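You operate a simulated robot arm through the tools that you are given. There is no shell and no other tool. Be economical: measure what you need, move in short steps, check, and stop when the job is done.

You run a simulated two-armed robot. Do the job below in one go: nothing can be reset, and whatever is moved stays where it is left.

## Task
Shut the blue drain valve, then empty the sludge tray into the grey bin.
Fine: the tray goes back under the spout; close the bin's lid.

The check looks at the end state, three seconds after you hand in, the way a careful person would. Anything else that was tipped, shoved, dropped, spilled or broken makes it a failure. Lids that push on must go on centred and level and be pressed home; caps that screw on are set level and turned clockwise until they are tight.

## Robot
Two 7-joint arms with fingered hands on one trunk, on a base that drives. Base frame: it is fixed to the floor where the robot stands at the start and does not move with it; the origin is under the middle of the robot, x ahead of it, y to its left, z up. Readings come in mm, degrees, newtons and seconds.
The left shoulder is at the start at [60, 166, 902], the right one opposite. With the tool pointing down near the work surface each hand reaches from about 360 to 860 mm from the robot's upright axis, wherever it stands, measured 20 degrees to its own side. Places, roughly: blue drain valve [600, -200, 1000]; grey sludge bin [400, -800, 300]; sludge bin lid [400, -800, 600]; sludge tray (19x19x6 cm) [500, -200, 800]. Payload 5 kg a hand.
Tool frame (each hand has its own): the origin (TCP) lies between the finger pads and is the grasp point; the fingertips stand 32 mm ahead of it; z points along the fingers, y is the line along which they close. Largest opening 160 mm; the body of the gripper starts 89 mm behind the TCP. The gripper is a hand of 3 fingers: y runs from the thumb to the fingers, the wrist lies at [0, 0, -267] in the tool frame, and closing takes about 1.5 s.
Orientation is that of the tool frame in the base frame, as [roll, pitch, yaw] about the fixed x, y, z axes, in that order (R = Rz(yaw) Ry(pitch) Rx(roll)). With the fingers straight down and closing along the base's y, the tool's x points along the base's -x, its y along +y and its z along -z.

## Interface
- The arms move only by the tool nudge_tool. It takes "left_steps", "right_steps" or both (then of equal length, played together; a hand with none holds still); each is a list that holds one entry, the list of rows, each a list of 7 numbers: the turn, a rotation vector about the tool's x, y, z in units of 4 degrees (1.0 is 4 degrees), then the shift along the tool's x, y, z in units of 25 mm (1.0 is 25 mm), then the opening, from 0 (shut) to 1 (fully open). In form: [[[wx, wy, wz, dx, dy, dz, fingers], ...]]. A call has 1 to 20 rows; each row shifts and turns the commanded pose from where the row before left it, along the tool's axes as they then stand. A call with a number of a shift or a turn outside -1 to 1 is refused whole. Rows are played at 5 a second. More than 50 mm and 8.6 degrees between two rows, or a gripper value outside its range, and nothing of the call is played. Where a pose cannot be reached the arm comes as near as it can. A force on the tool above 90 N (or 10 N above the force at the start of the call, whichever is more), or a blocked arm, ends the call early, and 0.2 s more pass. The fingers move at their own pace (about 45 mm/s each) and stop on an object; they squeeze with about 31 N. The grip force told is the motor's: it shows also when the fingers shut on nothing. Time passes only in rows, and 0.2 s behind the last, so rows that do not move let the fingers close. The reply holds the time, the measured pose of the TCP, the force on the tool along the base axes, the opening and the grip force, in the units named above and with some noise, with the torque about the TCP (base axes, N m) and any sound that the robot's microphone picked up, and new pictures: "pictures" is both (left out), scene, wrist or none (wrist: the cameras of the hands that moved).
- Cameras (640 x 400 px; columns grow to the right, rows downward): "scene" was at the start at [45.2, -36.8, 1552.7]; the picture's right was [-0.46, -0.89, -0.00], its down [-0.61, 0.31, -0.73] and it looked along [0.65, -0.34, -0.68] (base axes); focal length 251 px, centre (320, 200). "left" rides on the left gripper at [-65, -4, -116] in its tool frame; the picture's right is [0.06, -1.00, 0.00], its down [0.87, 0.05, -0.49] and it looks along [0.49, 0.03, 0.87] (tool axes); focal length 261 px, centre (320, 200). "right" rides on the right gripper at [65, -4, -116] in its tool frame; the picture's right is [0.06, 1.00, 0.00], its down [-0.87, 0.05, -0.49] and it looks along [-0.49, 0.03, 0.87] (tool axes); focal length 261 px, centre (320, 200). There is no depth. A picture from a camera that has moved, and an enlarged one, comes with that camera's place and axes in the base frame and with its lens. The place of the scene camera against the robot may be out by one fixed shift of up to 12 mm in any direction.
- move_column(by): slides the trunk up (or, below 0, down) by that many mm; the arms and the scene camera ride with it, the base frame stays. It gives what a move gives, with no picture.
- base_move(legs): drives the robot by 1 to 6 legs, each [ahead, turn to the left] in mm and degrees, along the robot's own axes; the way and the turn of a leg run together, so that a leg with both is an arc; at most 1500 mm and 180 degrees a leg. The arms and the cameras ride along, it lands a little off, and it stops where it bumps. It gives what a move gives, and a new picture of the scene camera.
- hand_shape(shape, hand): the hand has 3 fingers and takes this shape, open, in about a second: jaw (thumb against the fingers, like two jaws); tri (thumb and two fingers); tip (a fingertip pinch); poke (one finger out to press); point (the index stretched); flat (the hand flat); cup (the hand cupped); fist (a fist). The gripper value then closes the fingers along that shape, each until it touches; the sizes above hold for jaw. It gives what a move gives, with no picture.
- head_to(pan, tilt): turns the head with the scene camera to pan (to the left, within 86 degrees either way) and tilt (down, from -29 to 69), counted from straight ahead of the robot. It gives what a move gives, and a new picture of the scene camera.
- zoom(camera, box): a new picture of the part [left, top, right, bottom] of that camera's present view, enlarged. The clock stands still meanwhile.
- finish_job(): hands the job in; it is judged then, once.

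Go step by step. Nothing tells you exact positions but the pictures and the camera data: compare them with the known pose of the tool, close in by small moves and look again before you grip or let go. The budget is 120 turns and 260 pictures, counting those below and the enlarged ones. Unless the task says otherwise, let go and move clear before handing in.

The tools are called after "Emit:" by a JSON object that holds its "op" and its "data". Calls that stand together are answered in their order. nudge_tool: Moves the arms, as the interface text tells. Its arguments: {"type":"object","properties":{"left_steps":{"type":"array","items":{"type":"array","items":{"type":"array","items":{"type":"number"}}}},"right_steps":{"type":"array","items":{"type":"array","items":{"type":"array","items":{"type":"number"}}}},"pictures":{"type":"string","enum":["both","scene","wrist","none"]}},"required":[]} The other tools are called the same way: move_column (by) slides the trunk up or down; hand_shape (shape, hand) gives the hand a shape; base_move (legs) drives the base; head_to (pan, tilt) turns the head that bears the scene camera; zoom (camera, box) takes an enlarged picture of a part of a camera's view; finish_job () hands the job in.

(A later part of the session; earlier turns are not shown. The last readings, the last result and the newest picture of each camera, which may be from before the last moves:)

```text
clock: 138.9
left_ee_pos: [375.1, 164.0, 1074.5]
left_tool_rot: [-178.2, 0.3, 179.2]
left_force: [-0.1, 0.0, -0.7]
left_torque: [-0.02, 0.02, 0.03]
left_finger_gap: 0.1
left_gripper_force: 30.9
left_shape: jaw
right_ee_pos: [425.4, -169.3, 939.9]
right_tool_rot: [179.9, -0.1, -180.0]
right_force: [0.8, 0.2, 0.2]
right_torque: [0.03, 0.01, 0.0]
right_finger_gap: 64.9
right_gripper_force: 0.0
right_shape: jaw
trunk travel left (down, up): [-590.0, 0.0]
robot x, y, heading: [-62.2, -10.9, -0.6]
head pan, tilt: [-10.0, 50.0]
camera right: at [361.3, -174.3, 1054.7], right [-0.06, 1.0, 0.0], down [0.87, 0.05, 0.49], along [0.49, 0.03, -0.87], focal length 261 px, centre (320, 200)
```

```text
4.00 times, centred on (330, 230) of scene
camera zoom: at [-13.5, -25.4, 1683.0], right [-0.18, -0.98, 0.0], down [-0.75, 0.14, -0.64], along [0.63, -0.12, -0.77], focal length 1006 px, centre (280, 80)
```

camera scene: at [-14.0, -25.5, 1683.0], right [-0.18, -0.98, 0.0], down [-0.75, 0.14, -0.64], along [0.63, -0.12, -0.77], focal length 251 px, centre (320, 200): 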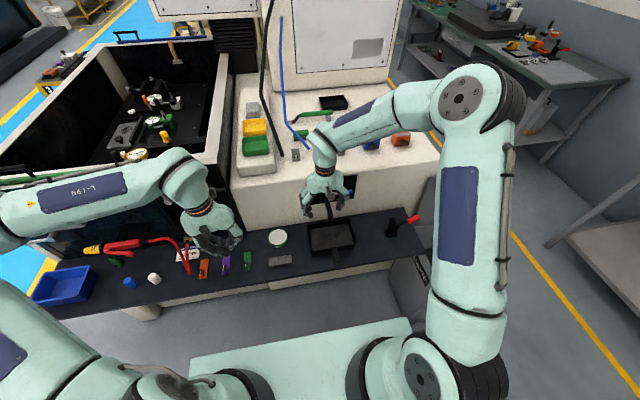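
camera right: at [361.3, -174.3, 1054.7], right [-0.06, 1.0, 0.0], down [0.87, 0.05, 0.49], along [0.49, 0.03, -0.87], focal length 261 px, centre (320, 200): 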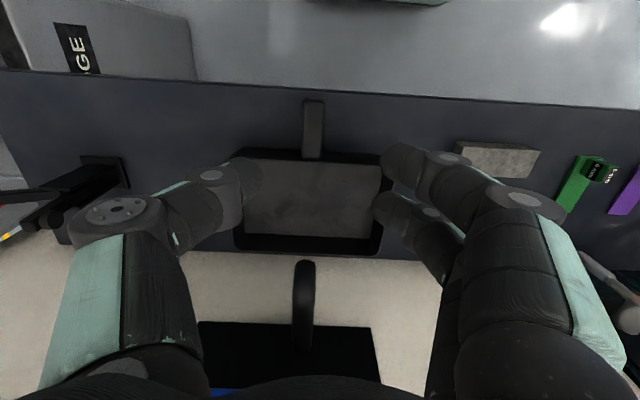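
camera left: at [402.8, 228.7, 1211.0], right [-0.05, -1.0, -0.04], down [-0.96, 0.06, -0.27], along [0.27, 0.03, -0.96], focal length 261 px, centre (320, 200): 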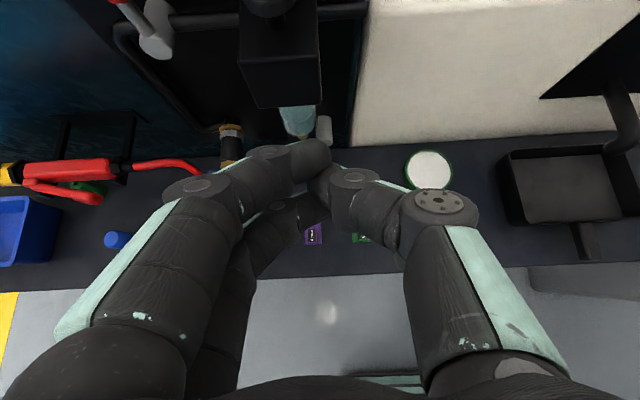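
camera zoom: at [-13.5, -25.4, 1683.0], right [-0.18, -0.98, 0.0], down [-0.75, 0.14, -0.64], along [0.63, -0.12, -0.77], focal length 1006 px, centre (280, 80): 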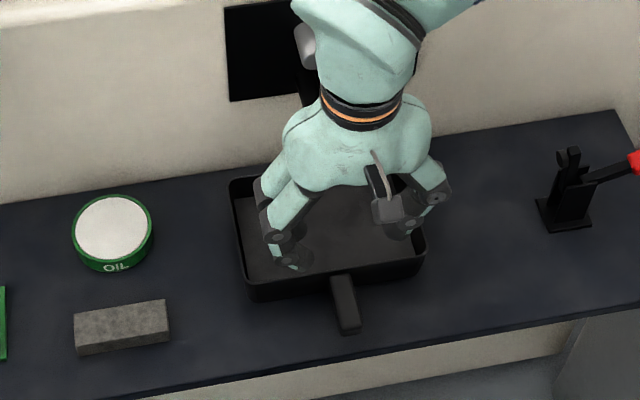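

Handle runs x≈401–459 at y≈−176, top z≈790; shelf z≈757. I'll descend over it at x≈433 and check at z≈830.

Emit:
{"op": "nudge_tool", "data": {"right_steps": [[[0, 0, 0, -0.3, -0.28, 0.8, 0.4], [0, 0, 0, 0, 0, 0.9, 0.4], [0, 0, 0, 0, 0, 0.9, 0.4], [0, 0, 0, 0, 0, 0.9, 0.4], [0, 0, 0, 0, 0, 0.9, 0.4]]], "pictures": "wrist"}}

Emit:
{"op": "zoom", "data": {"camera": "scene", "box": [280, 200, 390, 280]}}

```text
clock: 140.1
left_ee_pos: [375.1, 163.3, 1074.1]
left_tool_rot: [-178.1, 0.4, 179.1]
left_force: [1.1, 0.1, -0.2]
left_torque: [-0.03, 0.04, 0.0]
left_finger_gap: 0.1
left_gripper_force: 31.5
left_shape: jaw
right_ee_pos: [432.5, -178.0, 828.3]
right_tool_rot: [180.0, -0.3, 180.0]
right_force: [0.7, -0.2, 0.4]
right_torque: [0.03, 0.03, 0.01]
right_finger_gap: 64.7
right_gripper_force: 0.0
right_shape: jaw
trunk travel left (down, up): [-590.0, 0.0]
robot x, y, heading: [-62.2, -13.3, -0.7]
head pan, tilt: [-10.0, 50.0]
camera right: at [368.9, -182.1, 944.5], right [-0.06, 1.0, 0.0], down [0.87, 0.05, 0.49], along [0.49, 0.03, -0.87], focal length 261 px, centre (320, 200)
```

right: 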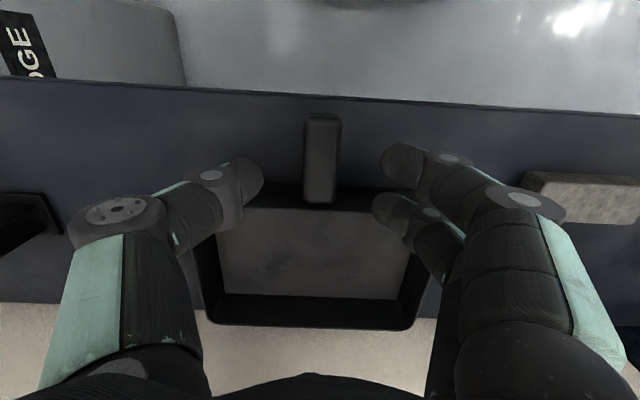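

```text
5.00 times, centred on (335, 240) of scene
camera zoom: at [-13.5, -25.4, 1683.0], right [-0.18, -0.98, 0.0], down [-0.75, 0.14, -0.64], along [0.63, -0.12, -0.77], focal length 1257 px, centre (245, 0)
```

zoom: 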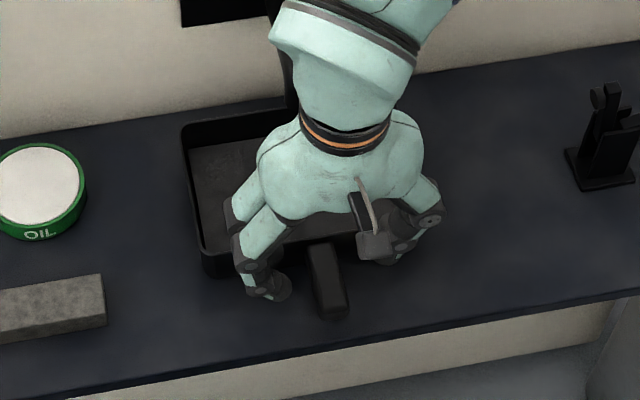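

Aligned in y; the far finger may meet the tray's wall, so I shift 11 mm toward the handle's end and then go down to z≈798.

Emit:
{"op": "nudge_tool", "data": {"right_steps": [[[0, 0, 0, 0.46, 0, 0, 0.4], [0, 0, 0, 0, 0, 0.5, 0.4], [0, 0, 0, 0, 0, 0.4, 0.4], [0, 0, 0, 0, 0, 0.3, 0.4]]], "pictures": "wrist"}}

Emit:
{"op": "zoom", "data": {"camera": "scene", "box": [280, 200, 390, 280]}}

```text
clock: 141.1
left_ee_pos: [375.2, 164.6, 1076.0]
left_tool_rot: [-178.0, 0.4, 179.2]
left_force: [0.2, 1.5, 0.3]
left_torque: [0.01, 0.02, 0.02]
left_finger_gap: 0.1
left_gripper_force: 31.2
left_shape: jaw
right_ee_pos: [420.9, -177.0, 798.6]
right_tool_rot: [-179.9, -0.2, 179.9]
right_force: [1.7, 0.1, -0.2]
right_torque: [0.0, 0.01, 0.0]
right_finger_gap: 64.7
right_gripper_force: 0.0
right_shape: jaw
trunk travel left (down, up): [-590.0, 0.0]
robot x, y, heading: [-63.3, -13.2, -0.7]
head pan, tilt: [-10.0, 50.0]
camera right: at [357.3, -181.5, 914.8], right [-0.06, 1.0, 0.0], down [0.87, 0.05, 0.49], along [0.49, 0.03, -0.87], focal length 261 px, centre (320, 200)
```

right: 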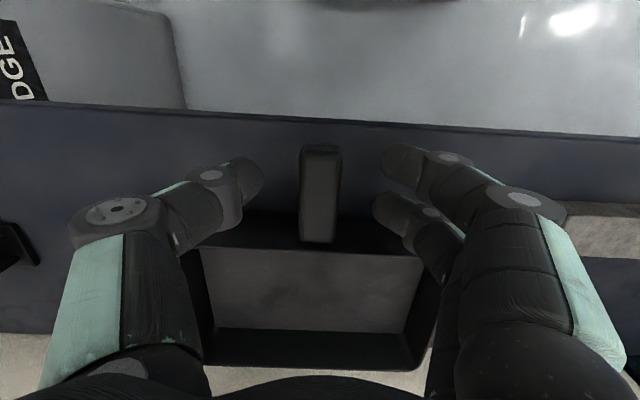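

```text
5.00 times, centred on (335, 240) of scene
camera zoom: at [-13.7, -25.3, 1683.0], right [-0.18, -0.98, 0.0], down [-0.75, 0.14, -0.64], along [0.63, -0.12, -0.77], focal length 1257 px, centre (245, 0)
```

zoom: 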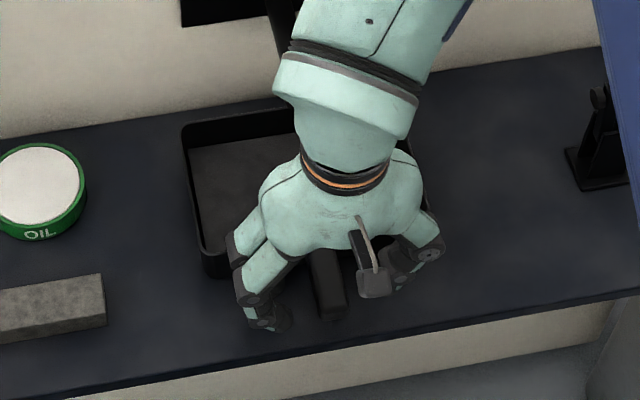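

Fingers straddle the handle, short of the wall. Closing now.

Emit:
{"op": "nudge_tool", "data": {"right_steps": [[[0, 0, 0, 0, 0, 0, 0], [0, 0, 0, 0, 0, 0, 0], [0, 0, 0, 0, 0, 0, 0], [0, 0, 0, 0, 0, 0, 0], [0, 0, 0, 0, 0, 0, 0], [0, 0, 0, 0, 0, 0, 0]]], "pictures": "wrist"}}

```text
clock: 142.5
left_ee_pos: [376.1, 163.4, 1075.4]
left_tool_rot: [-178.1, 0.3, 179.2]
left_force: [0.0, 0.5, -0.3]
left_torque: [0.0, -0.01, -0.02]
left_finger_gap: 0.2
left_gripper_force: 31.1
left_shape: jaw
right_ee_pos: [422.1, -176.6, 798.8]
right_tool_rot: [180.0, -0.2, 179.9]
right_force: [-1.0, -0.1, 0.2]
right_torque: [0.04, 0.0, 0.0]
right_finger_gap: 18.8
right_gripper_force: 31.7
right_shape: jaw
trunk travel left (down, up): [-590.0, 0.0]
robot x, y, heading: [-59.5, -10.3, -0.5]
head pan, tilt: [-10.0, 50.0]
camera right: at [357.2, -181.7, 914.8], right [-0.06, 1.0, 0.0], down [0.87, 0.05, 0.49], along [0.49, 0.03, -0.87], focal length 261 px, centre (320, 200)
```

right: 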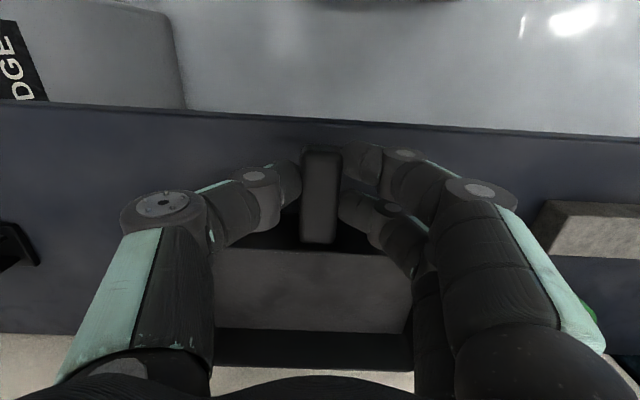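

Gripped (18.8 mm gap). The spout tip is only ~36 mm above the rim, so I lift just 15 mm, check for droop, then back the base away.

Emit:
{"op": "nudge_tool", "data": {"right_steps": [[[0, 0, 0, 0, 0, -0.2, 0], [0, 0, 0, 0, 0, -0.2, 0], [0, 0, 0, 0, 0, -0.2, 0], [0, 0, 0, 0, 0, 0, 0]]], "pictures": "wrist"}}

Emit:
{"op": "zoom", "data": {"camera": "scene", "box": [280, 200, 390, 280]}}

```text
clock: 143.5
left_ee_pos: [374.4, 163.4, 1075.1]
left_tool_rot: [-178.1, 0.4, 179.2]
left_force: [0.4, 0.5, 0.1]
left_torque: [-0.02, 0.0, 0.0]
left_finger_gap: 0.0
left_gripper_force: 31.1
left_shape: jaw
right_ee_pos: [420.7, -177.2, 814.7]
right_tool_rot: [-180.0, -0.3, -180.0]
right_force: [-0.3, -0.3, -5.3]
right_torque: [0.03, 0.3, -0.05]
right_finger_gap: 18.2
right_gripper_force: 30.8
right_shape: jaw
trunk travel left (down, up): [-590.0, 0.0]
robot x, y, heading: [-61.8, -13.2, -0.6]
head pan, tilt: [-10.0, 50.0]
camera right: at [356.9, -181.9, 929.7], right [-0.06, 1.0, 0.0], down [0.87, 0.05, 0.49], along [0.49, 0.03, -0.87], focal length 261 px, centre (320, 200)
```

right: 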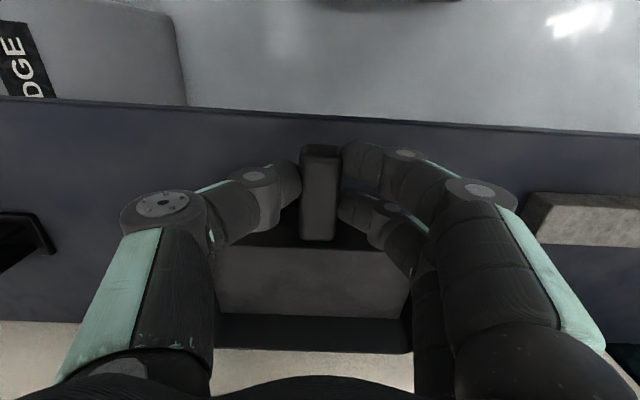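

```text
5.00 times, centred on (335, 240) of scene
camera zoom: at [-13.6, -25.5, 1683.0], right [-0.18, -0.98, 0.0], down [-0.75, 0.14, -0.64], along [0.63, -0.12, -0.77], focal length 1257 px, centre (245, 0)
```

zoom: 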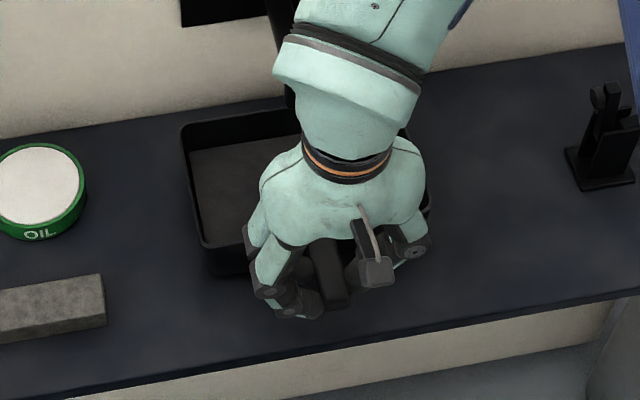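

The far edge seems to still rest on the shelf (slight droop). I'll lift another 10 mm and watch load and torque.

Emit:
{"op": "nudge_tool", "data": {"right_steps": [[[0, 0, 0, 0, 0, -0.2, 0], [0, 0, 0, 0, 0, -0.2, 0], [0, 0, 0, 0, 0, 0, 0]]], "pictures": "wrist"}}

Emit:
{"op": "zoom", "data": {"camera": "scene", "box": [280, 200, 390, 280]}}

```text
clock: 144.3
left_ee_pos: [375.2, 164.0, 1074.5]
left_tool_rot: [-178.2, 0.4, 179.2]
left_force: [0.3, 0.0, -0.6]
left_torque: [-0.01, -0.01, -0.01]
left_finger_gap: 0.1
left_gripper_force: 31.4
left_shape: jaw
right_ee_pos: [421.9, -176.4, 823.4]
right_tool_rot: [-180.0, -0.3, 179.9]
right_force: [0.6, 0.3, -5.0]
right_torque: [0.06, 0.41, -0.01]
right_finger_gap: 18.3
right_gripper_force: 31.4
right_shape: jaw
trunk travel left (down, up): [-590.0, 0.0]
robot x, y, heading: [-60.9, -16.0, -0.6]
head pan, tilt: [-10.0, 50.0]
camera right: at [357.2, -181.9, 939.5], right [-0.06, 1.0, 0.0], down [0.87, 0.05, 0.49], along [0.49, 0.03, -0.87], focal length 261 px, centre (320, 200)
```

right: 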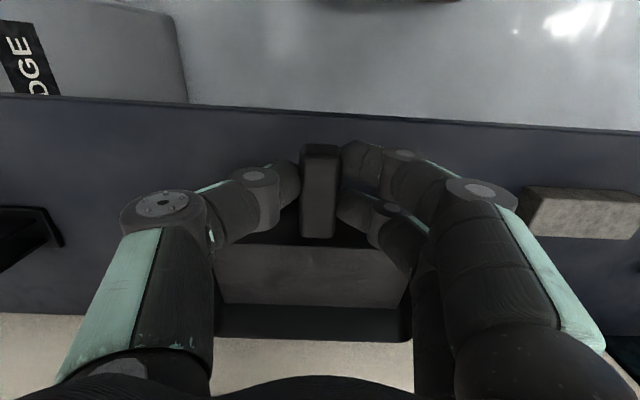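

```text
5.00 times, centred on (335, 240) of scene
camera zoom: at [-13.6, -25.5, 1683.0], right [-0.18, -0.98, 0.0], down [-0.75, 0.14, -0.64], along [0.63, -0.12, -0.77], focal length 1257 px, centre (245, 0)
```

zoom: 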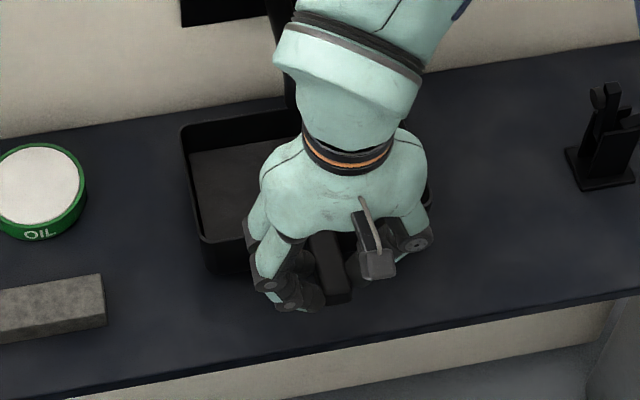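

The loaded tray is far too heavy for a pinch on the handle: it pivots. I'll set it down again, slide it toward me by ~80 mm (clear of the spout), and then regrip it across the pan, over its centre of mass.

Emit:
{"op": "nudge_tool", "data": {"right_steps": [[[0, 0, 0, 0, 0, 0.3, 0], [0, 0, 0, 0, 0, 0.3, 0], [0, 0, 0, 0, 0, 0.3, 0], [0, 0, 0, 0, 0, 0.08, 0], [0, 0, 0, 0.2, 0, 0, 0], [0, 0, 0, 0.3, 0, 0, 0]]], "pictures": "wrist"}}

```text
clock: 145.7
left_ee_pos: [373.6, 165.4, 1073.8]
left_tool_rot: [-178.1, 0.3, 179.2]
left_force: [0.1, -0.3, -0.4]
left_torque: [0.0, 0.0, -0.01]
left_finger_gap: 0.0
left_gripper_force: 30.9
left_shape: jaw
right_ee_pos: [409.2, -176.9, 799.2]
right_tool_rot: [179.9, -0.2, 180.0]
right_force: [0.9, 0.6, -2.4]
right_torque: [0.1, -0.2, 0.0]
right_finger_gap: 18.3
right_gripper_force: 30.8
right_shape: jaw
trunk travel left (down, up): [-590.0, 0.0]
robot x, y, heading: [-60.9, -14.5, -0.7]
head pan, tilt: [-10.0, 50.0]
camera right: at [345.0, -182.0, 915.2], right [-0.06, 1.0, 0.0], down [0.87, 0.05, 0.49], along [0.49, 0.03, -0.87], focal length 261 px, centre (320, 200)
```

right: 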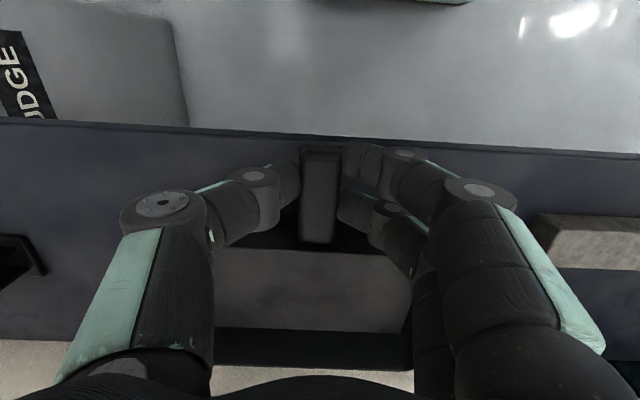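

Sliding took hardly any force, and the earlier reading (5 N, 0.41 Nm) fits a fully lifted ~0.5 kg tray. I'll slide it out the rest and then test a higher lift clear of the spout.

Emit:
{"op": "nudge_tool", "data": {"right_steps": [[[0, 0, 0, 0.5, 0, 0, 0], [0, 0, 0, 0.5, 0, 0, 0], [0, 0, 0, 0.5, 0, 0, 0], [0, 0, 0, 0.5, 0, 0, 0], [0, 0, 0, 0, 0, -0.4, 0], [0, 0, 0, 0, 0, -0.4, 0], [0, 0, 0, 0, 0, -0.4, 0], [0, 0, 0, 0, 0, -0.4, 0], [0, 0, 0, 0, 0, 0, 0]]], "pictures": "wrist"}}

Emit:
{"op": "zoom", "data": {"camera": "scene", "box": [270, 200, 400, 290]}}

```text
clock: 147.7
left_ee_pos: [375.6, 163.8, 1075.5]
left_tool_rot: [-178.1, 0.4, 179.2]
left_force: [-0.2, 0.7, -0.9]
left_torque: [0.04, -0.01, 0.01]
left_finger_gap: 0.0
left_gripper_force: 31.5
left_shape: jaw
right_ee_pos: [359.1, -176.5, 839.9]
right_tool_rot: [-180.0, -0.4, 180.0]
right_force: [-0.6, -0.9, -5.0]
right_torque: [0.05, 0.44, 0.01]
right_finger_gap: 18.1
right_gripper_force: 30.9
right_shape: jaw
trunk travel left (down, up): [-590.0, 0.0]
robot x, y, heading: [-62.0, -18.6, -0.5]
head pan, tilt: [-10.0, 50.0]
camera right: at [295.0, -182.0, 955.2], right [-0.06, 1.0, 0.0], down [0.87, 0.05, 0.49], along [0.49, 0.03, -0.87], focal length 261 px, centre (320, 200)
```

right: 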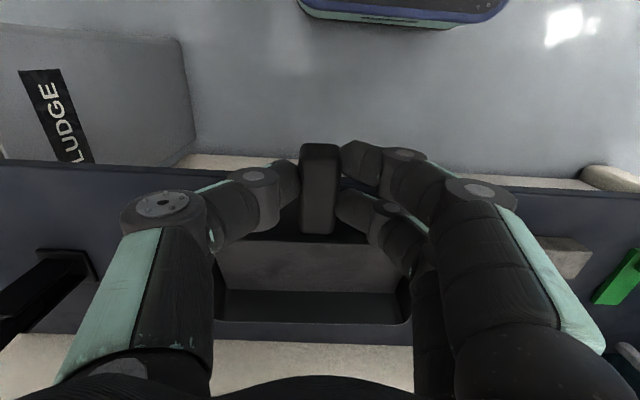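

```text
4.44 times, centred on (335, 245) of scene
camera zoom: at [-13.6, -25.5, 1683.0], right [-0.18, -0.98, 0.0], down [-0.75, 0.14, -0.64], along [0.63, -0.12, -0.77], focal length 1117 px, centre (253, 0)
```

zoom: 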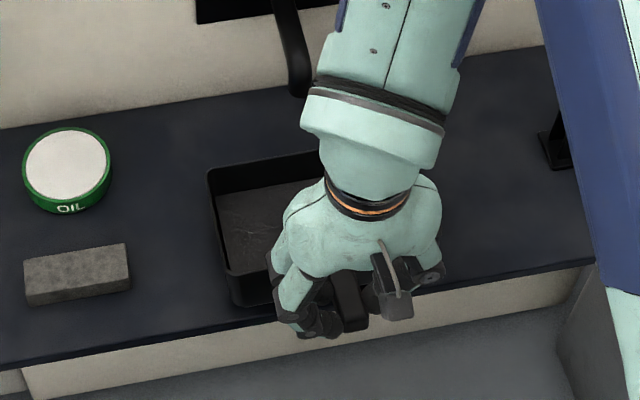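

The tray is indeed fully lifted (steady 5 N, 0.44 Nm) with a small constant droop. I'll pitch the hand ~6° to level it, lift higher, and watch whether it creeps.

Emit:
{"op": "nudge_tool", "data": {"right_steps": [[[0, -0.5, 0, 0, 0, -0.4, 0], [0, -0.5, 0, 0, 0, -0.6, 0], [0, -0.5, 0, 0, 0, -0.6, 0], [0, 0, 0, 0, 0, -0.6, 0], [0, 0, 0, 0, 0, -0.6, 0], [0, 0, 0, 0, 0, -0.6, 0], [0, 0, 0, 0, 0, 0, 0], [0, 0, 0, 0, 0, 0, 0], [0, 0, 0, 0, 0, 0, 0], [0, 0, 0, 0, 0, 0, 0]]], "pictures": "both"}}

Emit:
{"op": "zoom", "data": {"camera": "scene", "box": [270, 190, 400, 280]}}

```text
clock: 149.9
left_ee_pos: [375.0, 163.1, 1074.6]
left_tool_rot: [-178.1, 0.4, 179.2]
left_force: [-0.2, -0.2, -0.4]
left_torque: [0.05, 0.02, 0.0]
left_finger_gap: 0.3
left_gripper_force: 31.1
left_shape: jaw
right_ee_pos: [353.0, -177.2, 924.8]
right_tool_rot: [-179.9, 5.8, -180.0]
right_force: [-1.0, -1.5, -2.5]
right_torque: [0.1, 0.19, -0.02]
right_finger_gap: 13.7
right_gripper_force: 30.9
right_shape: jaw
trunk travel left (down, up): [-590.0, 0.0]
robot x, y, heading: [-58.1, -11.3, -0.4]
head pan, tilt: [-10.0, 50.0]
camera scene: at [-13.9, -25.6, 1683.0], right [-0.18, -0.98, 0.0], down [-0.75, 0.14, -0.64], along [0.63, -0.12, -0.77], focal length 251 px, centre (320, 200)
camera right: at [277.0, -181.9, 1033.2], right [-0.06, 1.0, -0.01], down [0.82, 0.05, 0.58], along [0.58, 0.03, -0.82], focal length 261 px, centre (320, 200)
```

scene: 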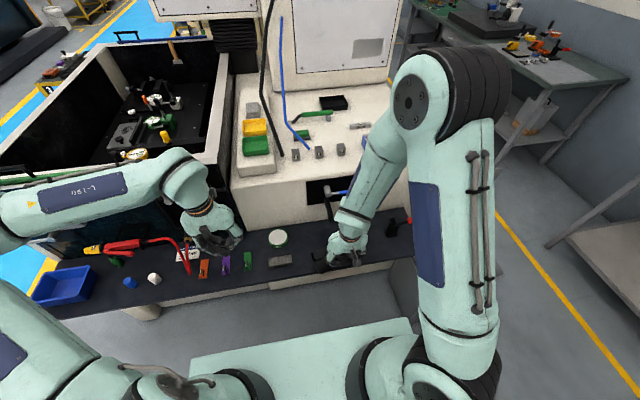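
right: 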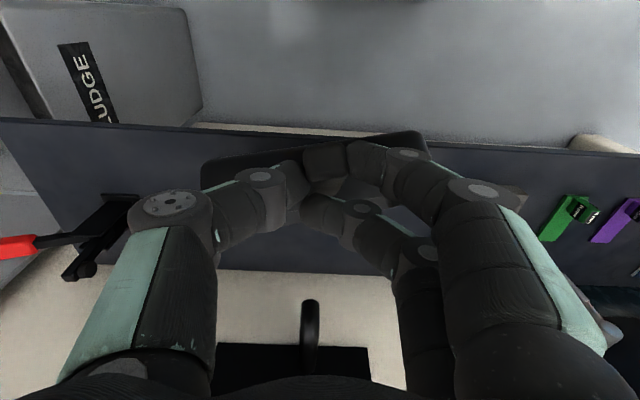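

```text
4.44 times, centred on (335, 235) of scene
camera zoom: at [-13.9, -25.6, 1683.0], right [-0.18, -0.98, 0.0], down [-0.75, 0.14, -0.64], along [0.63, -0.12, -0.77], focal length 1117 px, centre (253, 44)
```

zoom: 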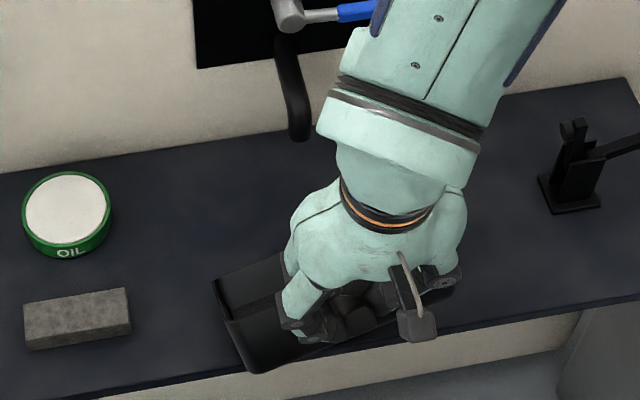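

The tray slipped and pivoted in the grip; its far edge rests on the shelf, tilted. I must lower it at once, but first a close look at how it lies.

Emit:
{"op": "zoom", "data": {"camera": "right", "box": [180, 110, 460, 290]}}

Emit:
{"op": "zoom", "data": {"camera": "scene", "box": [305, 235, 375, 285]}}

```text
2.22 times, centred on (320, 200) of right
camera zoom: at [277.0, -181.9, 1033.2], right [-0.06, 1.0, -0.01], down [0.82, 0.05, 0.58], along [0.58, 0.03, -0.82], focal length 579 px, centre (320, 200)
```

zoom: 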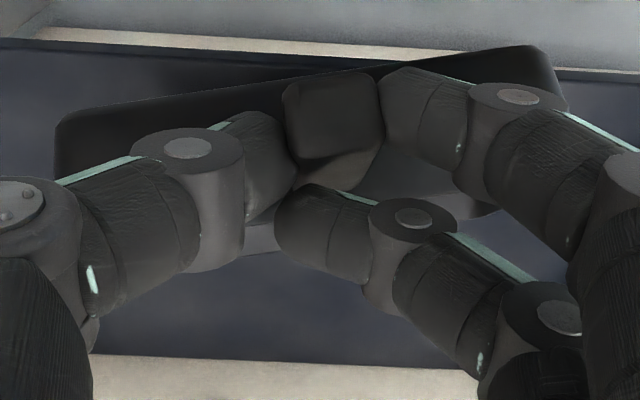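

```text
8.00 times, centred on (340, 260) of scene
camera zoom: at [-13.9, -25.6, 1683.0], right [-0.18, -0.98, 0.0], down [-0.75, 0.14, -0.64], along [0.63, -0.12, -0.77], focal length 2011 px, centre (160, -280)
```

zoom: 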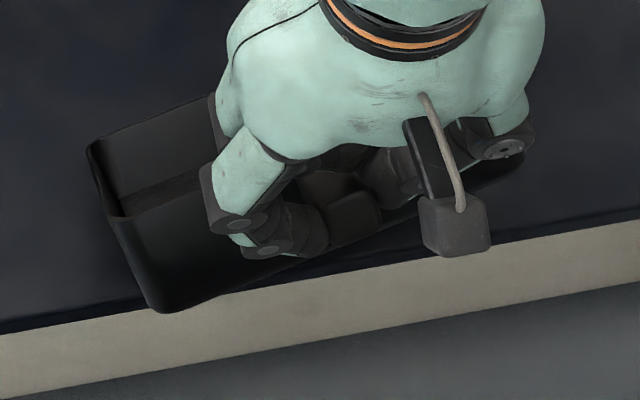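

No spill is visible. Lowering gently straight down.

Emit:
{"op": "nudge_tool", "data": {"right_steps": [[[0, 0, 0, 0, 0, 0.5, 0], [0, 0, 0, 0, 0, 0.5, 0], [0, 0, 0, 0, 0, 0.5, 0], [0, 0, 0, 0, 0, 0.5, 0]]], "pictures": "wrist"}}

Emit:
{"op": "zoom", "data": {"camera": "scene", "box": [290, 225, 390, 290]}}

```text
clock: 150.9
left_ee_pos: [375.3, 164.1, 1075.0]
left_tool_rot: [-178.1, 0.3, 179.2]
left_force: [0.1, 0.4, -0.3]
left_torque: [-0.03, 0.01, -0.01]
left_finger_gap: 0.1
left_gripper_force: 30.9
left_shape: jaw
right_ee_pos: [358.9, -177.3, 875.7]
right_tool_rot: [179.9, 5.8, -179.9]
right_force: [-2.5, 0.3, 1.6]
right_torque: [0.09, -0.27, 0.02]
right_finger_gap: 14.8
right_gripper_force: 31.6
right_shape: jaw
trunk travel left (down, up): [-590.0, 0.0]
robot x, y, heading: [-60.9, -13.8, -0.8]
head pan, tilt: [-10.0, 50.0]
camera right: at [282.3, -181.7, 983.5], right [-0.06, 1.0, -0.01], down [0.82, 0.05, 0.58], along [0.58, 0.03, -0.82], focal length 261 px, centre (320, 200)
```

right: 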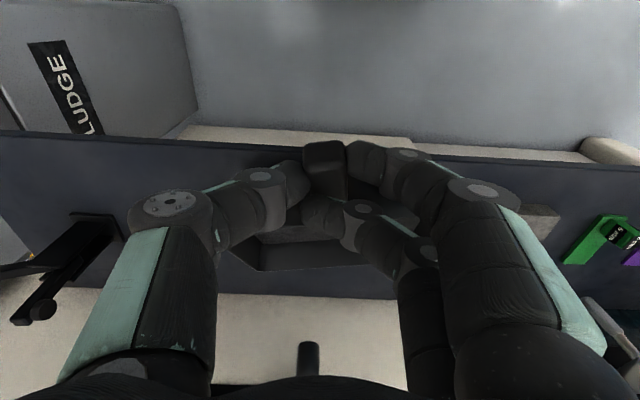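

```text
6.15 times, centred on (340, 258) of scene
camera zoom: at [-14.1, -25.3, 1683.1], right [-0.18, -0.98, 0.0], down [-0.75, 0.14, -0.64], along [0.63, -0.12, -0.77], focal length 1547 px, centre (197, -154)
```

zoom: 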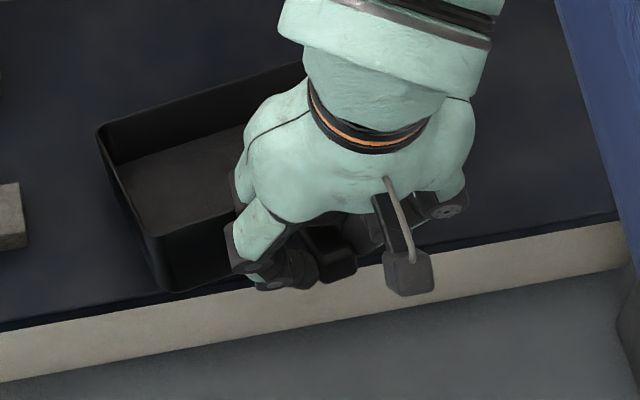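

The sludge is still inside and the tray is flattening. Continuing down.

Emit:
{"op": "nudge_tool", "data": {"right_steps": [[[0, 0, 0, 0, 0, 0.5, 0], [0, 0, 0, 0, 0, 0.5, 0], [0, 0.5, 0, 0, 0, 0.5, 0], [0, 0.5, 0, 0, 0, 0.4, 0]]], "pictures": "wrist"}}

Emit:
{"op": "zoom", "data": {"camera": "scene", "box": [290, 215, 390, 280]}}

```text
clock: 151.9
left_ee_pos: [374.4, 163.9, 1075.5]
left_tool_rot: [-178.1, 0.4, 179.2]
left_force: [0.2, 0.6, -0.5]
left_torque: [0.02, 0.02, 0.01]
left_finger_gap: 0.0
left_gripper_force: 31.0
left_shape: jaw
right_ee_pos: [361.7, -176.3, 826.9]
right_tool_rot: [179.9, 1.9, -179.9]
right_force: [-0.7, -1.1, -0.3]
right_torque: [-0.08, -0.32, -0.08]
right_finger_gap: 13.6
right_gripper_force: 30.7
right_shape: jaw
trunk travel left (down, up): [-590.0, 0.0]
robot x, y, heading: [-62.4, -9.1, -0.5]
head pan, tilt: [-10.0, 50.0]
camera right: at [294.1, -181.6, 940.3], right [-0.06, 1.0, 0.0], down [0.85, 0.05, 0.52], along [0.52, 0.03, -0.86], focal length 261 px, centre (320, 200)
```

right: 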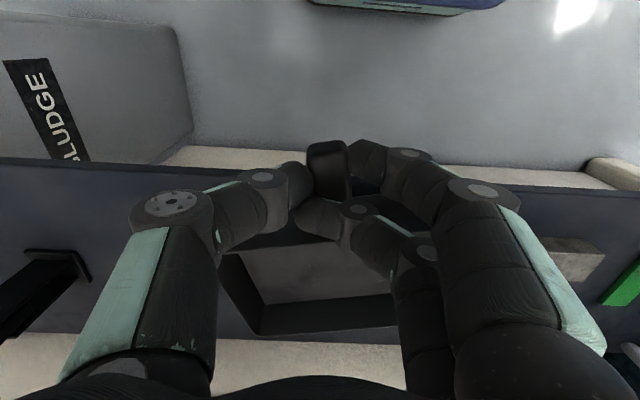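

```text
6.15 times, centred on (340, 248) of scene
camera zoom: at [-14.1, -25.8, 1683.0], right [-0.18, -0.98, 0.0], down [-0.75, 0.14, -0.64], along [0.63, -0.12, -0.77], focal length 1547 px, centre (197, -92)
```

zoom: 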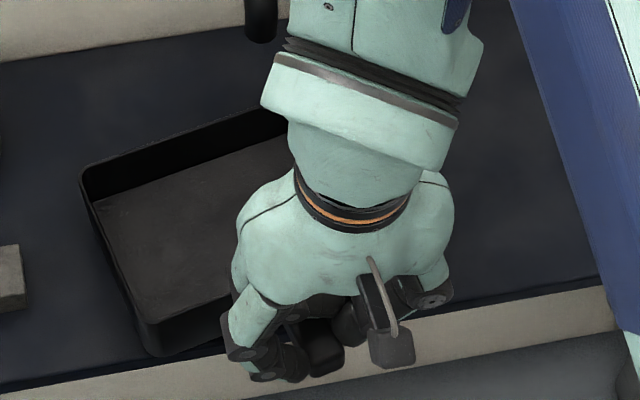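

Nearly flat, sludge in place. A bit more down until the shelf carries it.

Emit:
{"op": "nudge_tool", "data": {"right_steps": [[[0, 0.4, 0, 0, 0, 0.4, 0], [0, 0, 0, 0, 0, 0.4, 0], [0, 0, 0, 0, 0, 0.2, 0]]], "pictures": "wrist"}}

Emit:
{"op": "zoom", "data": {"camera": "scene", "box": [290, 215, 390, 280]}}

```text
clock: 152.7
left_ee_pos: [374.3, 163.3, 1075.6]
left_tool_rot: [-178.1, 0.5, 179.2]
left_force: [0.4, 0.6, 0.5]
left_torque: [0.01, 0.01, -0.01]
left_finger_gap: 0.0
left_gripper_force: 31.4
left_shape: jaw
right_ee_pos: [362.7, -176.5, 803.5]
right_tool_rot: [-180.0, 0.3, 180.0]
right_force: [-6.6, -1.8, 23.9]
right_torque: [-0.07, -0.38, -0.08]
right_finger_gap: 14.4
right_gripper_force: 31.5
right_shape: jaw
trunk travel left (down, up): [-590.0, 0.0]
robot x, y, heading: [-64.9, -13.1, -0.6]
head pan, tilt: [-10.0, 50.0]
camera right: at [296.8, -181.4, 918.6], right [-0.06, 1.0, 0.0], down [0.87, 0.05, 0.5], along [0.49, 0.03, -0.87], focal length 261 px, centre (320, 200)
```

right: 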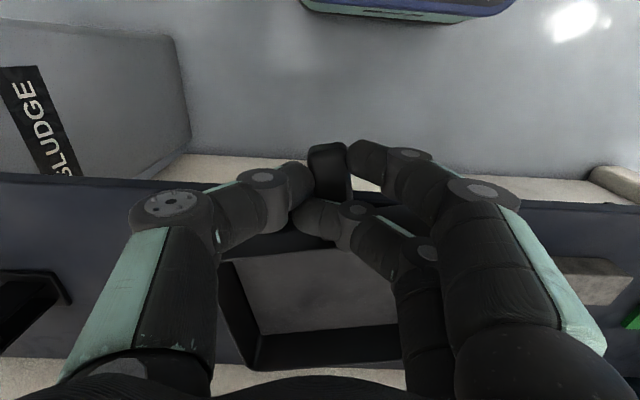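

```text
6.15 times, centred on (340, 248) of scene
camera zoom: at [-16.0, -25.2, 1683.6], right [-0.18, -0.98, 0.0], down [-0.75, 0.14, -0.64], along [0.63, -0.12, -0.77], focal length 1547 px, centre (197, -92)
```

zoom: 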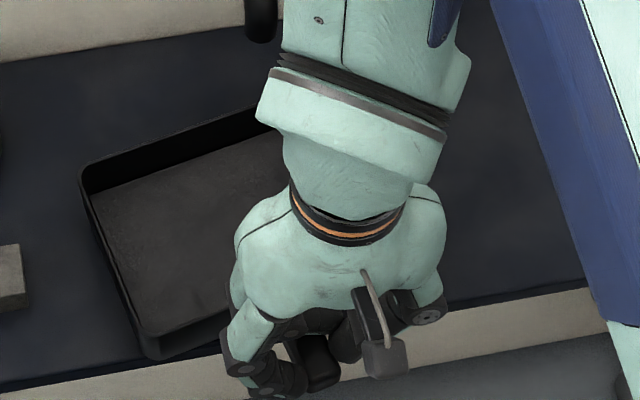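

The tray is down flat on the shelf. I'll ease the pressure and open.

Emit:
{"op": "nudge_tool", "data": {"right_steps": [[[0, 0, 0, 0, 0, -0.15, 0], [0, 0, 0, 0, 0, 0, 0.2], [0, 0, 0, 0, 0, 0, 0.35], [0, 0, 0, 0, 0, 0, 0.45], [0, 0, 0, 0, 0, 0, 0.45]]], "pictures": "wrist"}}

Emit:
{"op": "zoom", "data": {"camera": "scene", "box": [290, 215, 390, 280]}}

```text
clock: 153.9
left_ee_pos: [374.1, 163.4, 1075.3]
left_tool_rot: [-178.0, 0.4, 179.2]
left_force: [0.6, -0.2, -0.2]
left_torque: [0.01, -0.02, -0.02]
left_finger_gap: 0.0
left_gripper_force: 30.8
left_shape: jaw
right_ee_pos: [362.2, -176.3, 804.8]
right_tool_rot: [179.9, 0.1, -180.0]
right_force: [-1.7, -3.3, 7.5]
right_torque: [0.17, -0.15, -0.07]
right_finger_gap: 67.4
right_gripper_force: 0.1
right_shape: jaw
trunk travel left (down, up): [-590.0, 0.0]
robot x, y, heading: [-61.4, -13.1, -0.5]
head pan, tilt: [-10.0, 50.0]
camera right: at [297.0, -181.6, 921.1], right [-0.06, 1.0, 0.0], down [0.87, 0.05, 0.49], along [0.49, 0.03, -0.87], focal length 261 px, centre (320, 200)
```

right: 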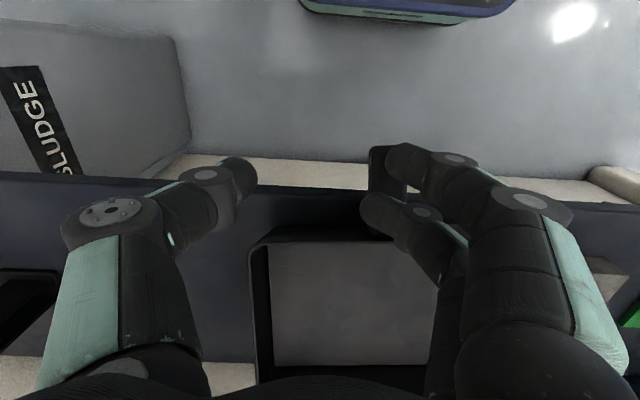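

```text
6.15 times, centred on (340, 248) of scene
camera zoom: at [-14.7, -25.8, 1682.9], right [-0.18, -0.98, 0.0], down [-0.75, 0.14, -0.64], along [0.63, -0.12, -0.77], focal length 1547 px, centre (197, -92)
```

zoom: 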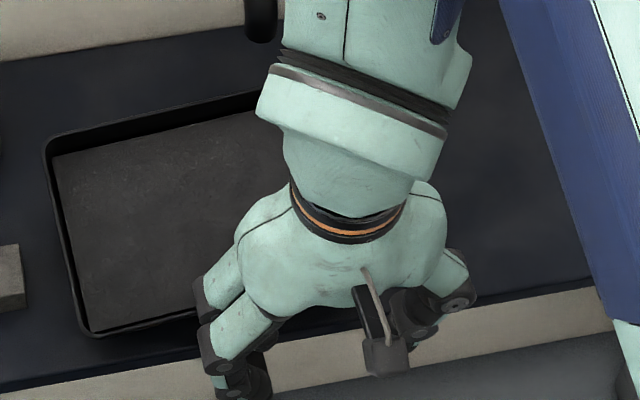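

Opening nudged the tray left somewhat. The fingers rest on top of the handle, so I'll rise straight up and take a clear look.

Emit:
{"op": "nudge_tool", "data": {"right_steps": [[[0, 0, 0, 0, 0, -0.4, 0.45], [0, 0, 0, 0, 0, -0.8, 0.45], [0, 0, 0, 0, 0, -1, 0.45], [0, 0, 0, 0, 0, -1, 0.45], [0, 0, 0, 0, 0, -1, 0.45], [0, 0, 0, 0, -1, -1, 0.45], [0, 0, 0, 0, -1, -1, 0.45], [0, 0, 0, 0, -1, -1, 0.45], [0, 0, 0, 0, -1, -1, 0.45], [0, 0, 0, 0, -1, 0, 0.45]]], "pictures": "both"}}

Emit:
{"op": "zoom", "data": {"camera": "scene", "box": [260, 190, 400, 280]}}

```text
clock: 156.1
left_ee_pos: [373.3, 163.2, 1074.6]
left_tool_rot: [-178.1, 0.4, 179.2]
left_force: [-0.1, -0.3, -0.8]
left_torque: [-0.01, -0.03, 0.03]
left_finger_gap: 0.0
left_gripper_force: 30.7
left_shape: jaw
right_ee_pos: [361.2, -302.1, 1011.0]
right_tool_rot: [180.0, 0.1, 180.0]
right_force: [0.1, 0.3, -0.5]
right_torque: [-0.02, -0.01, 0.03]
right_finger_gap: 71.8
right_gripper_force: 0.0
right_shape: jaw
trunk travel left (down, up): [-590.0, 0.0]
robot x, y, heading: [-63.3, -7.8, -0.4]
head pan, tilt: [-10.0, 50.0]
camera scene: at [-13.7, -26.3, 1683.0], right [-0.18, -0.98, 0.0], down [-0.75, 0.14, -0.64], along [0.63, -0.12, -0.77], focal length 251 px, centre (320, 200)
camera right: at [296.9, -308.0, 1126.5], right [-0.06, 1.0, 0.0], down [0.87, 0.05, 0.49], along [0.49, 0.03, -0.87], focal length 261 px, centre (320, 200)
```

scene: 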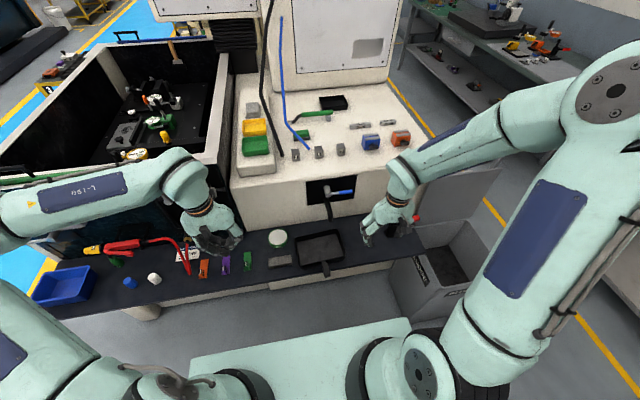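
right: 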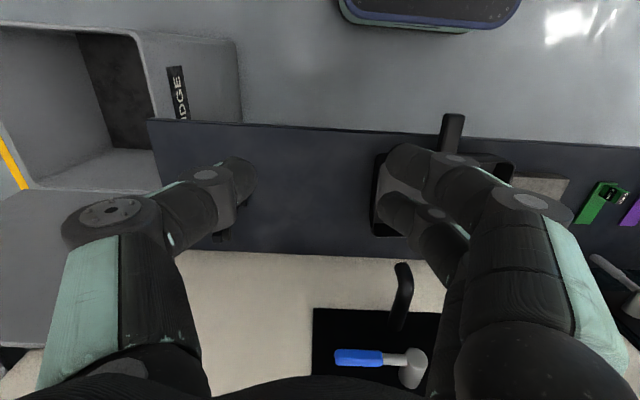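

```text
4.44 times, centred on (330, 235) of scene
camera zoom: at [-13.7, -26.3, 1683.0], right [-0.18, -0.98, 0.0], down [-0.75, 0.14, -0.64], along [0.63, -0.12, -0.77], focal length 1117 px, centre (276, 44)
```

zoom: 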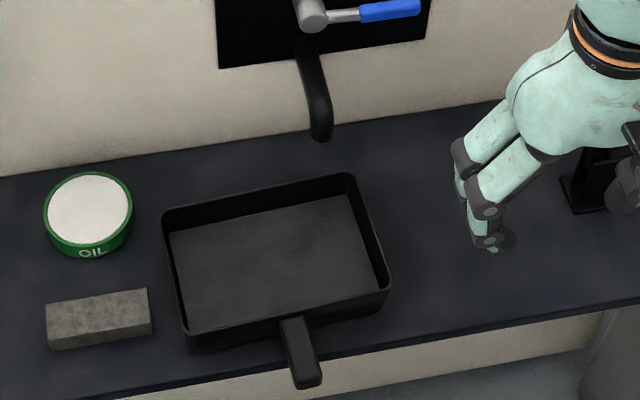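

The tray is intact and full at centre (467, −117), pan 118 mm deep (x) × 176 mm wide. I'll grip it across x (near wall above the handle, and far wall), directly over its centre. First I back off and rehearse that grip orientation through the pour roll in free air.

Emit:
{"op": "base_move", "data": {"legs": [[-220, 0]]}}

Emit:
{"op": "nudge_tool", "data": {"right_steps": [[[0, 0, -1, -0.25, 0.35, 0, 0.5], [0, 0, -1, -0.25, 0.35, 0, 0.5], [0, 0, -1, -0.25, 0.35, 0, 0.5], [0, 0, -1, -0.25, 0.35, 0, 0.5], [0, 0, -1, -0.25, 0.35, 0, 0.5], [0, 0, -1, -0.25, 0.35, 0, 0.5], [0, 0, -1, -0.25, 0.35, 0, 0.5], [0, 0, -1, -0.25, 0.35, 0, 0.5], [0, 0, -1, -0.25, 0.35, 0, 0.5], [0, 0, -1, -0.25, 0.35, 0, 0.5], [0, 0, -1, 0, 0, 0, 0.5], [0, 0, -1, 0, 0, 0, 0.5], [0, 0, -1, 0, 0, 0, 0.5], [0, 0, -1, 0, 0, 0, 0.5], [0, 0, -1, 0, 0, 0, 0.5], [0, 0, -1, 0, 0, 0, 0.5], [0, 0, -1, 0, 0, 0, 0.5], [0, 0, -1, 0, 0, 0, 0.5], [0, 0, -1, 0, 0, 0, 0.5], [0, 0, -1, 0, 0, 0, 0.5]]], "pictures": "none"}}

Emit:
{"op": "nudge_tool", "data": {"right_steps": [[[0, 0, -1, 0, 0, 0, 0.5], [0, 0, -1, 0, 0, 0, 0.5], [0, 0, -0.5, 0, 0, 0, 0.5], [0, 0, 0, -0.5, -0.5, 0, 0.5], [0, 0, 0, -0.5, -0.5, 0, 0.5], [0, 0, 0, -0.5, -0.5, 0, 0.5], [0, 0, 0, -0.5, -0.5, 0, 0.5]]], "pictures": "scene"}}

```text
clock: 157.8
left_ee_pos: [149.4, 167.5, 1076.4]
left_tool_rot: [-178.0, 0.5, 179.3]
left_force: [-0.7, 0.1, 0.3]
left_torque: [-0.02, -0.04, -0.01]
left_finger_gap: 0.0
left_gripper_force: 31.0
left_shape: jaw
right_ee_pos: [138.7, -299.7, 1011.8]
right_tool_rot: [179.8, 0.3, -179.9]
right_force: [-0.3, -0.4, 0.0]
right_torque: [0.0, -0.03, -0.02]
right_finger_gap: 72.2
right_gripper_force: 0.1
right_shape: jaw
trunk travel left (down, up): [-590.0, 0.0]
robot x, y, heading: [-280.3, -12.8, -0.4]
head pan, tilt: [-10.0, 50.0]
camera scene: at [-238.6, -23.1, 1683.1], right [-0.18, -0.98, 0.0], down [-0.75, 0.14, -0.64], along [0.63, -0.12, -0.77], focal length 251 px, centre (320, 200)
```

scene: 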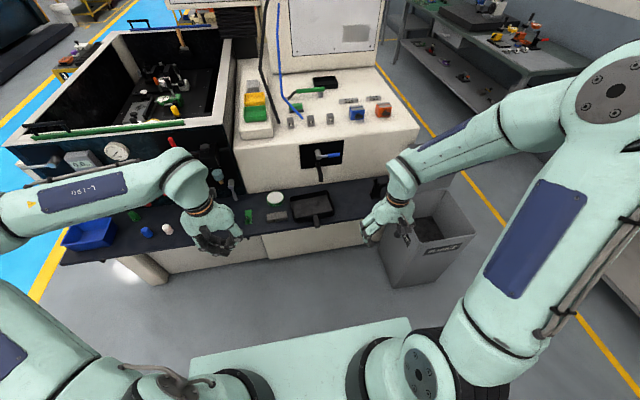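

```text
clock: 162.0
left_ee_pos: [150.7, 167.0, 1074.4]
left_tool_rot: [-178.1, 0.4, 179.2]
left_force: [0.1, 0.2, -0.5]
left_torque: [0.0, -0.01, 0.04]
left_finger_gap: 0.0
left_gripper_force: 31.2
left_shape: jaw
right_ee_pos: [171.3, -197.7, 1012.1]
right_tool_rot: [-179.9, 0.2, -99.8]
right_force: [-0.4, -1.1, -0.5]
right_torque: [0.0, 0.01, 0.03]
right_finger_gap: 79.3
right_gripper_force: 0.1
right_shape: jaw
trunk travel left (down, up): [-590.0, 0.0]
robot x, y, heading: [-282.8, -13.2, -0.4]
head pan, tilt: [-10.0, 50.0]
```

```text
clock: 163.6
left_ee_pos: [150.9, 168.2, 1075.8]
left_tool_rot: [-178.1, 0.4, 179.4]
left_force: [0.7, 0.5, -0.3]
left_torque: [0.03, 0.03, -0.03]
left_finger_gap: 0.1
left_gripper_force: 31.0
left_shape: jaw
right_ee_pos: [221.0, -148.6, 1011.4]
right_tool_rot: [-179.8, 0.0, -89.9]
right_force: [0.0, 0.3, 0.4]
right_torque: [-0.02, 0.01, 0.01]
right_finger_gap: 79.6
right_gripper_force: 0.1
right_shape: jaw
trunk travel left (down, up): [-590.0, 0.0]
robot x, y, heading: [-283.3, -12.6, -0.6]
head pan, tilt: [-10.0, 50.0]
camera scene: at [-236.3, -22.7, 1683.0], right [-0.18, -0.98, 0.0], down [-0.75, 0.14, -0.64], along [0.63, -0.12, -0.77], focal length 251 px, centre (320, 200)
```

scene: 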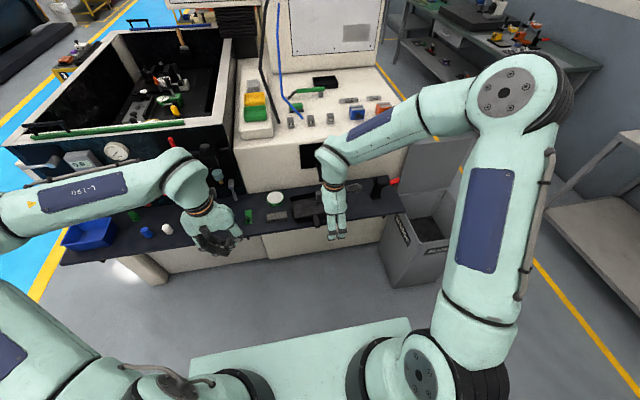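

Rehearsing the roll (about the closing axis) with this yaw.

Emit:
{"op": "nudge_tool", "data": {"right_steps": [[[0, -1, 0, 0, 0, 0, 0.5], [0, -1, 0, 0, 0, 0, 0.5], [0, -1, 0, 0, 0, 0, 0.5], [0, -1, 0, 0, 0, 0, 0.5], [0, -1, 0, 0, 0, 0, 0.5], [0, -1, 0, 0, 0, 0, 0.5], [0, -1, 0, 0, 0, 0, 0.5], [0, -1, 0, 0, 0, 0, 0.5], [0, -1, 0, 0, 0, 0, 0.5], [0, -1, 0, 0, 0, 0, 0.5], [0, -1, 0, 0, 0, 0, 0.5], [0, -1, 0, 0, 0, 0, 0.5], [0, -1, 0, 0, 0, 0, 0.5], [0, -1, 0, 0, 0, 0, 0.5], [0, -1, 0, 0, 0, 0, 0.5], [0, -1, 0, 0, 0, 0, 0.5]]], "pictures": "none"}}

```text
clock: 167.0
left_ee_pos: [150.6, 165.7, 1075.0]
left_tool_rot: [-178.0, 0.5, 179.4]
left_force: [-0.6, 0.0, 0.1]
left_torque: [-0.03, 0.01, 0.05]
left_finger_gap: 0.0
left_gripper_force: 30.8
left_shape: jaw
right_ee_pos: [222.1, -148.1, 1011.7]
right_tool_rot: [-179.4, 64.1, -89.5]
right_force: [-0.1, -0.3, 0.3]
right_torque: [-0.02, 0.01, 0.0]
right_finger_gap: 79.4
right_gripper_force: 0.1
right_shape: jaw
trunk travel left (down, up): [-590.0, 0.0]
robot x, y, heading: [-284.1, -8.0, -0.4]
head pan, tilt: [-10.0, 50.0]
```

Emit:
{"op": "nudge_tool", "data": {"right_steps": [[[0, -1, 0, 0, 0, 0, 0.5], [0, -1, 0, 0, 0, 0, 0.5], [0, -1, 0, 0, 0, 0, 0.5], [0, -1, 0, 0, 0, 0, 0.5], [0, -1, 0, 0, 0, 0, 0.5], [0, -1, 0, 0, 0, 0, 0.5], [0, -1, 0, 0, 0, 0, 0.5], [0, -1, 0, 0, 0, 0, 0.5], [0, -1, 0, 0, 0, 0, 0.5], [0, -1, 0, 0, 0, 0, 0.5], [0, -1, 0, 0, 0, 0, 0.5], [0, -1, 0, 0, 0, 0, 0.5], [0, -1, 0, 0, 0, 0, 0.5], [0, -1, 0, 0, 0, 0, 0.5], [0, -1, 0, 0, 0, 0, 0.5], [0, -1, 0, 0, 0, 0, 0.5]]], "pictures": "scene"}}

```text
clock: 170.4
left_ee_pos: [151.9, 167.2, 1075.2]
left_tool_rot: [-178.2, 0.4, 179.3]
left_force: [-0.5, 0.7, 1.6]
left_torque: [0.01, 0.0, 0.05]
left_finger_gap: 0.3
left_gripper_force: 30.9
left_shape: jaw
right_ee_pos: [220.8, -148.8, 1010.9]
right_tool_rot: [-179.5, 71.9, -89.6]
right_force: [0.6, 0.1, -0.4]
right_torque: [0.0, 0.03, 0.0]
right_finger_gap: 79.7
right_gripper_force: 0.0
right_shape: jaw
right hand out of reach, approached as far as the arm can: row 3, 4, 5, 6, 7, 8, 9, 10, 11, 12, 13, 14, 15, 16
trunk travel left (down, up): [-590.0, 0.0]
robot x, y, heading: [-282.7, -9.4, -0.5]
head pan, tilt: [-10.0, 50.0]
camera scene: at [-236.7, -23.2, 1683.0], right [-0.18, -0.98, 0.0], down [-0.75, 0.14, -0.64], along [0.63, -0.12, -0.77], focal length 251 px, centre (320, 200)
```

scene: 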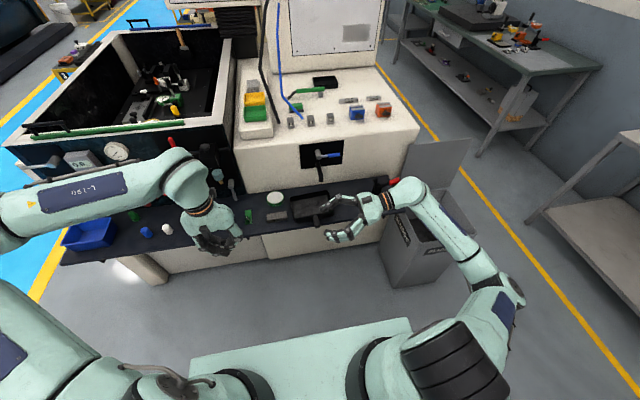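

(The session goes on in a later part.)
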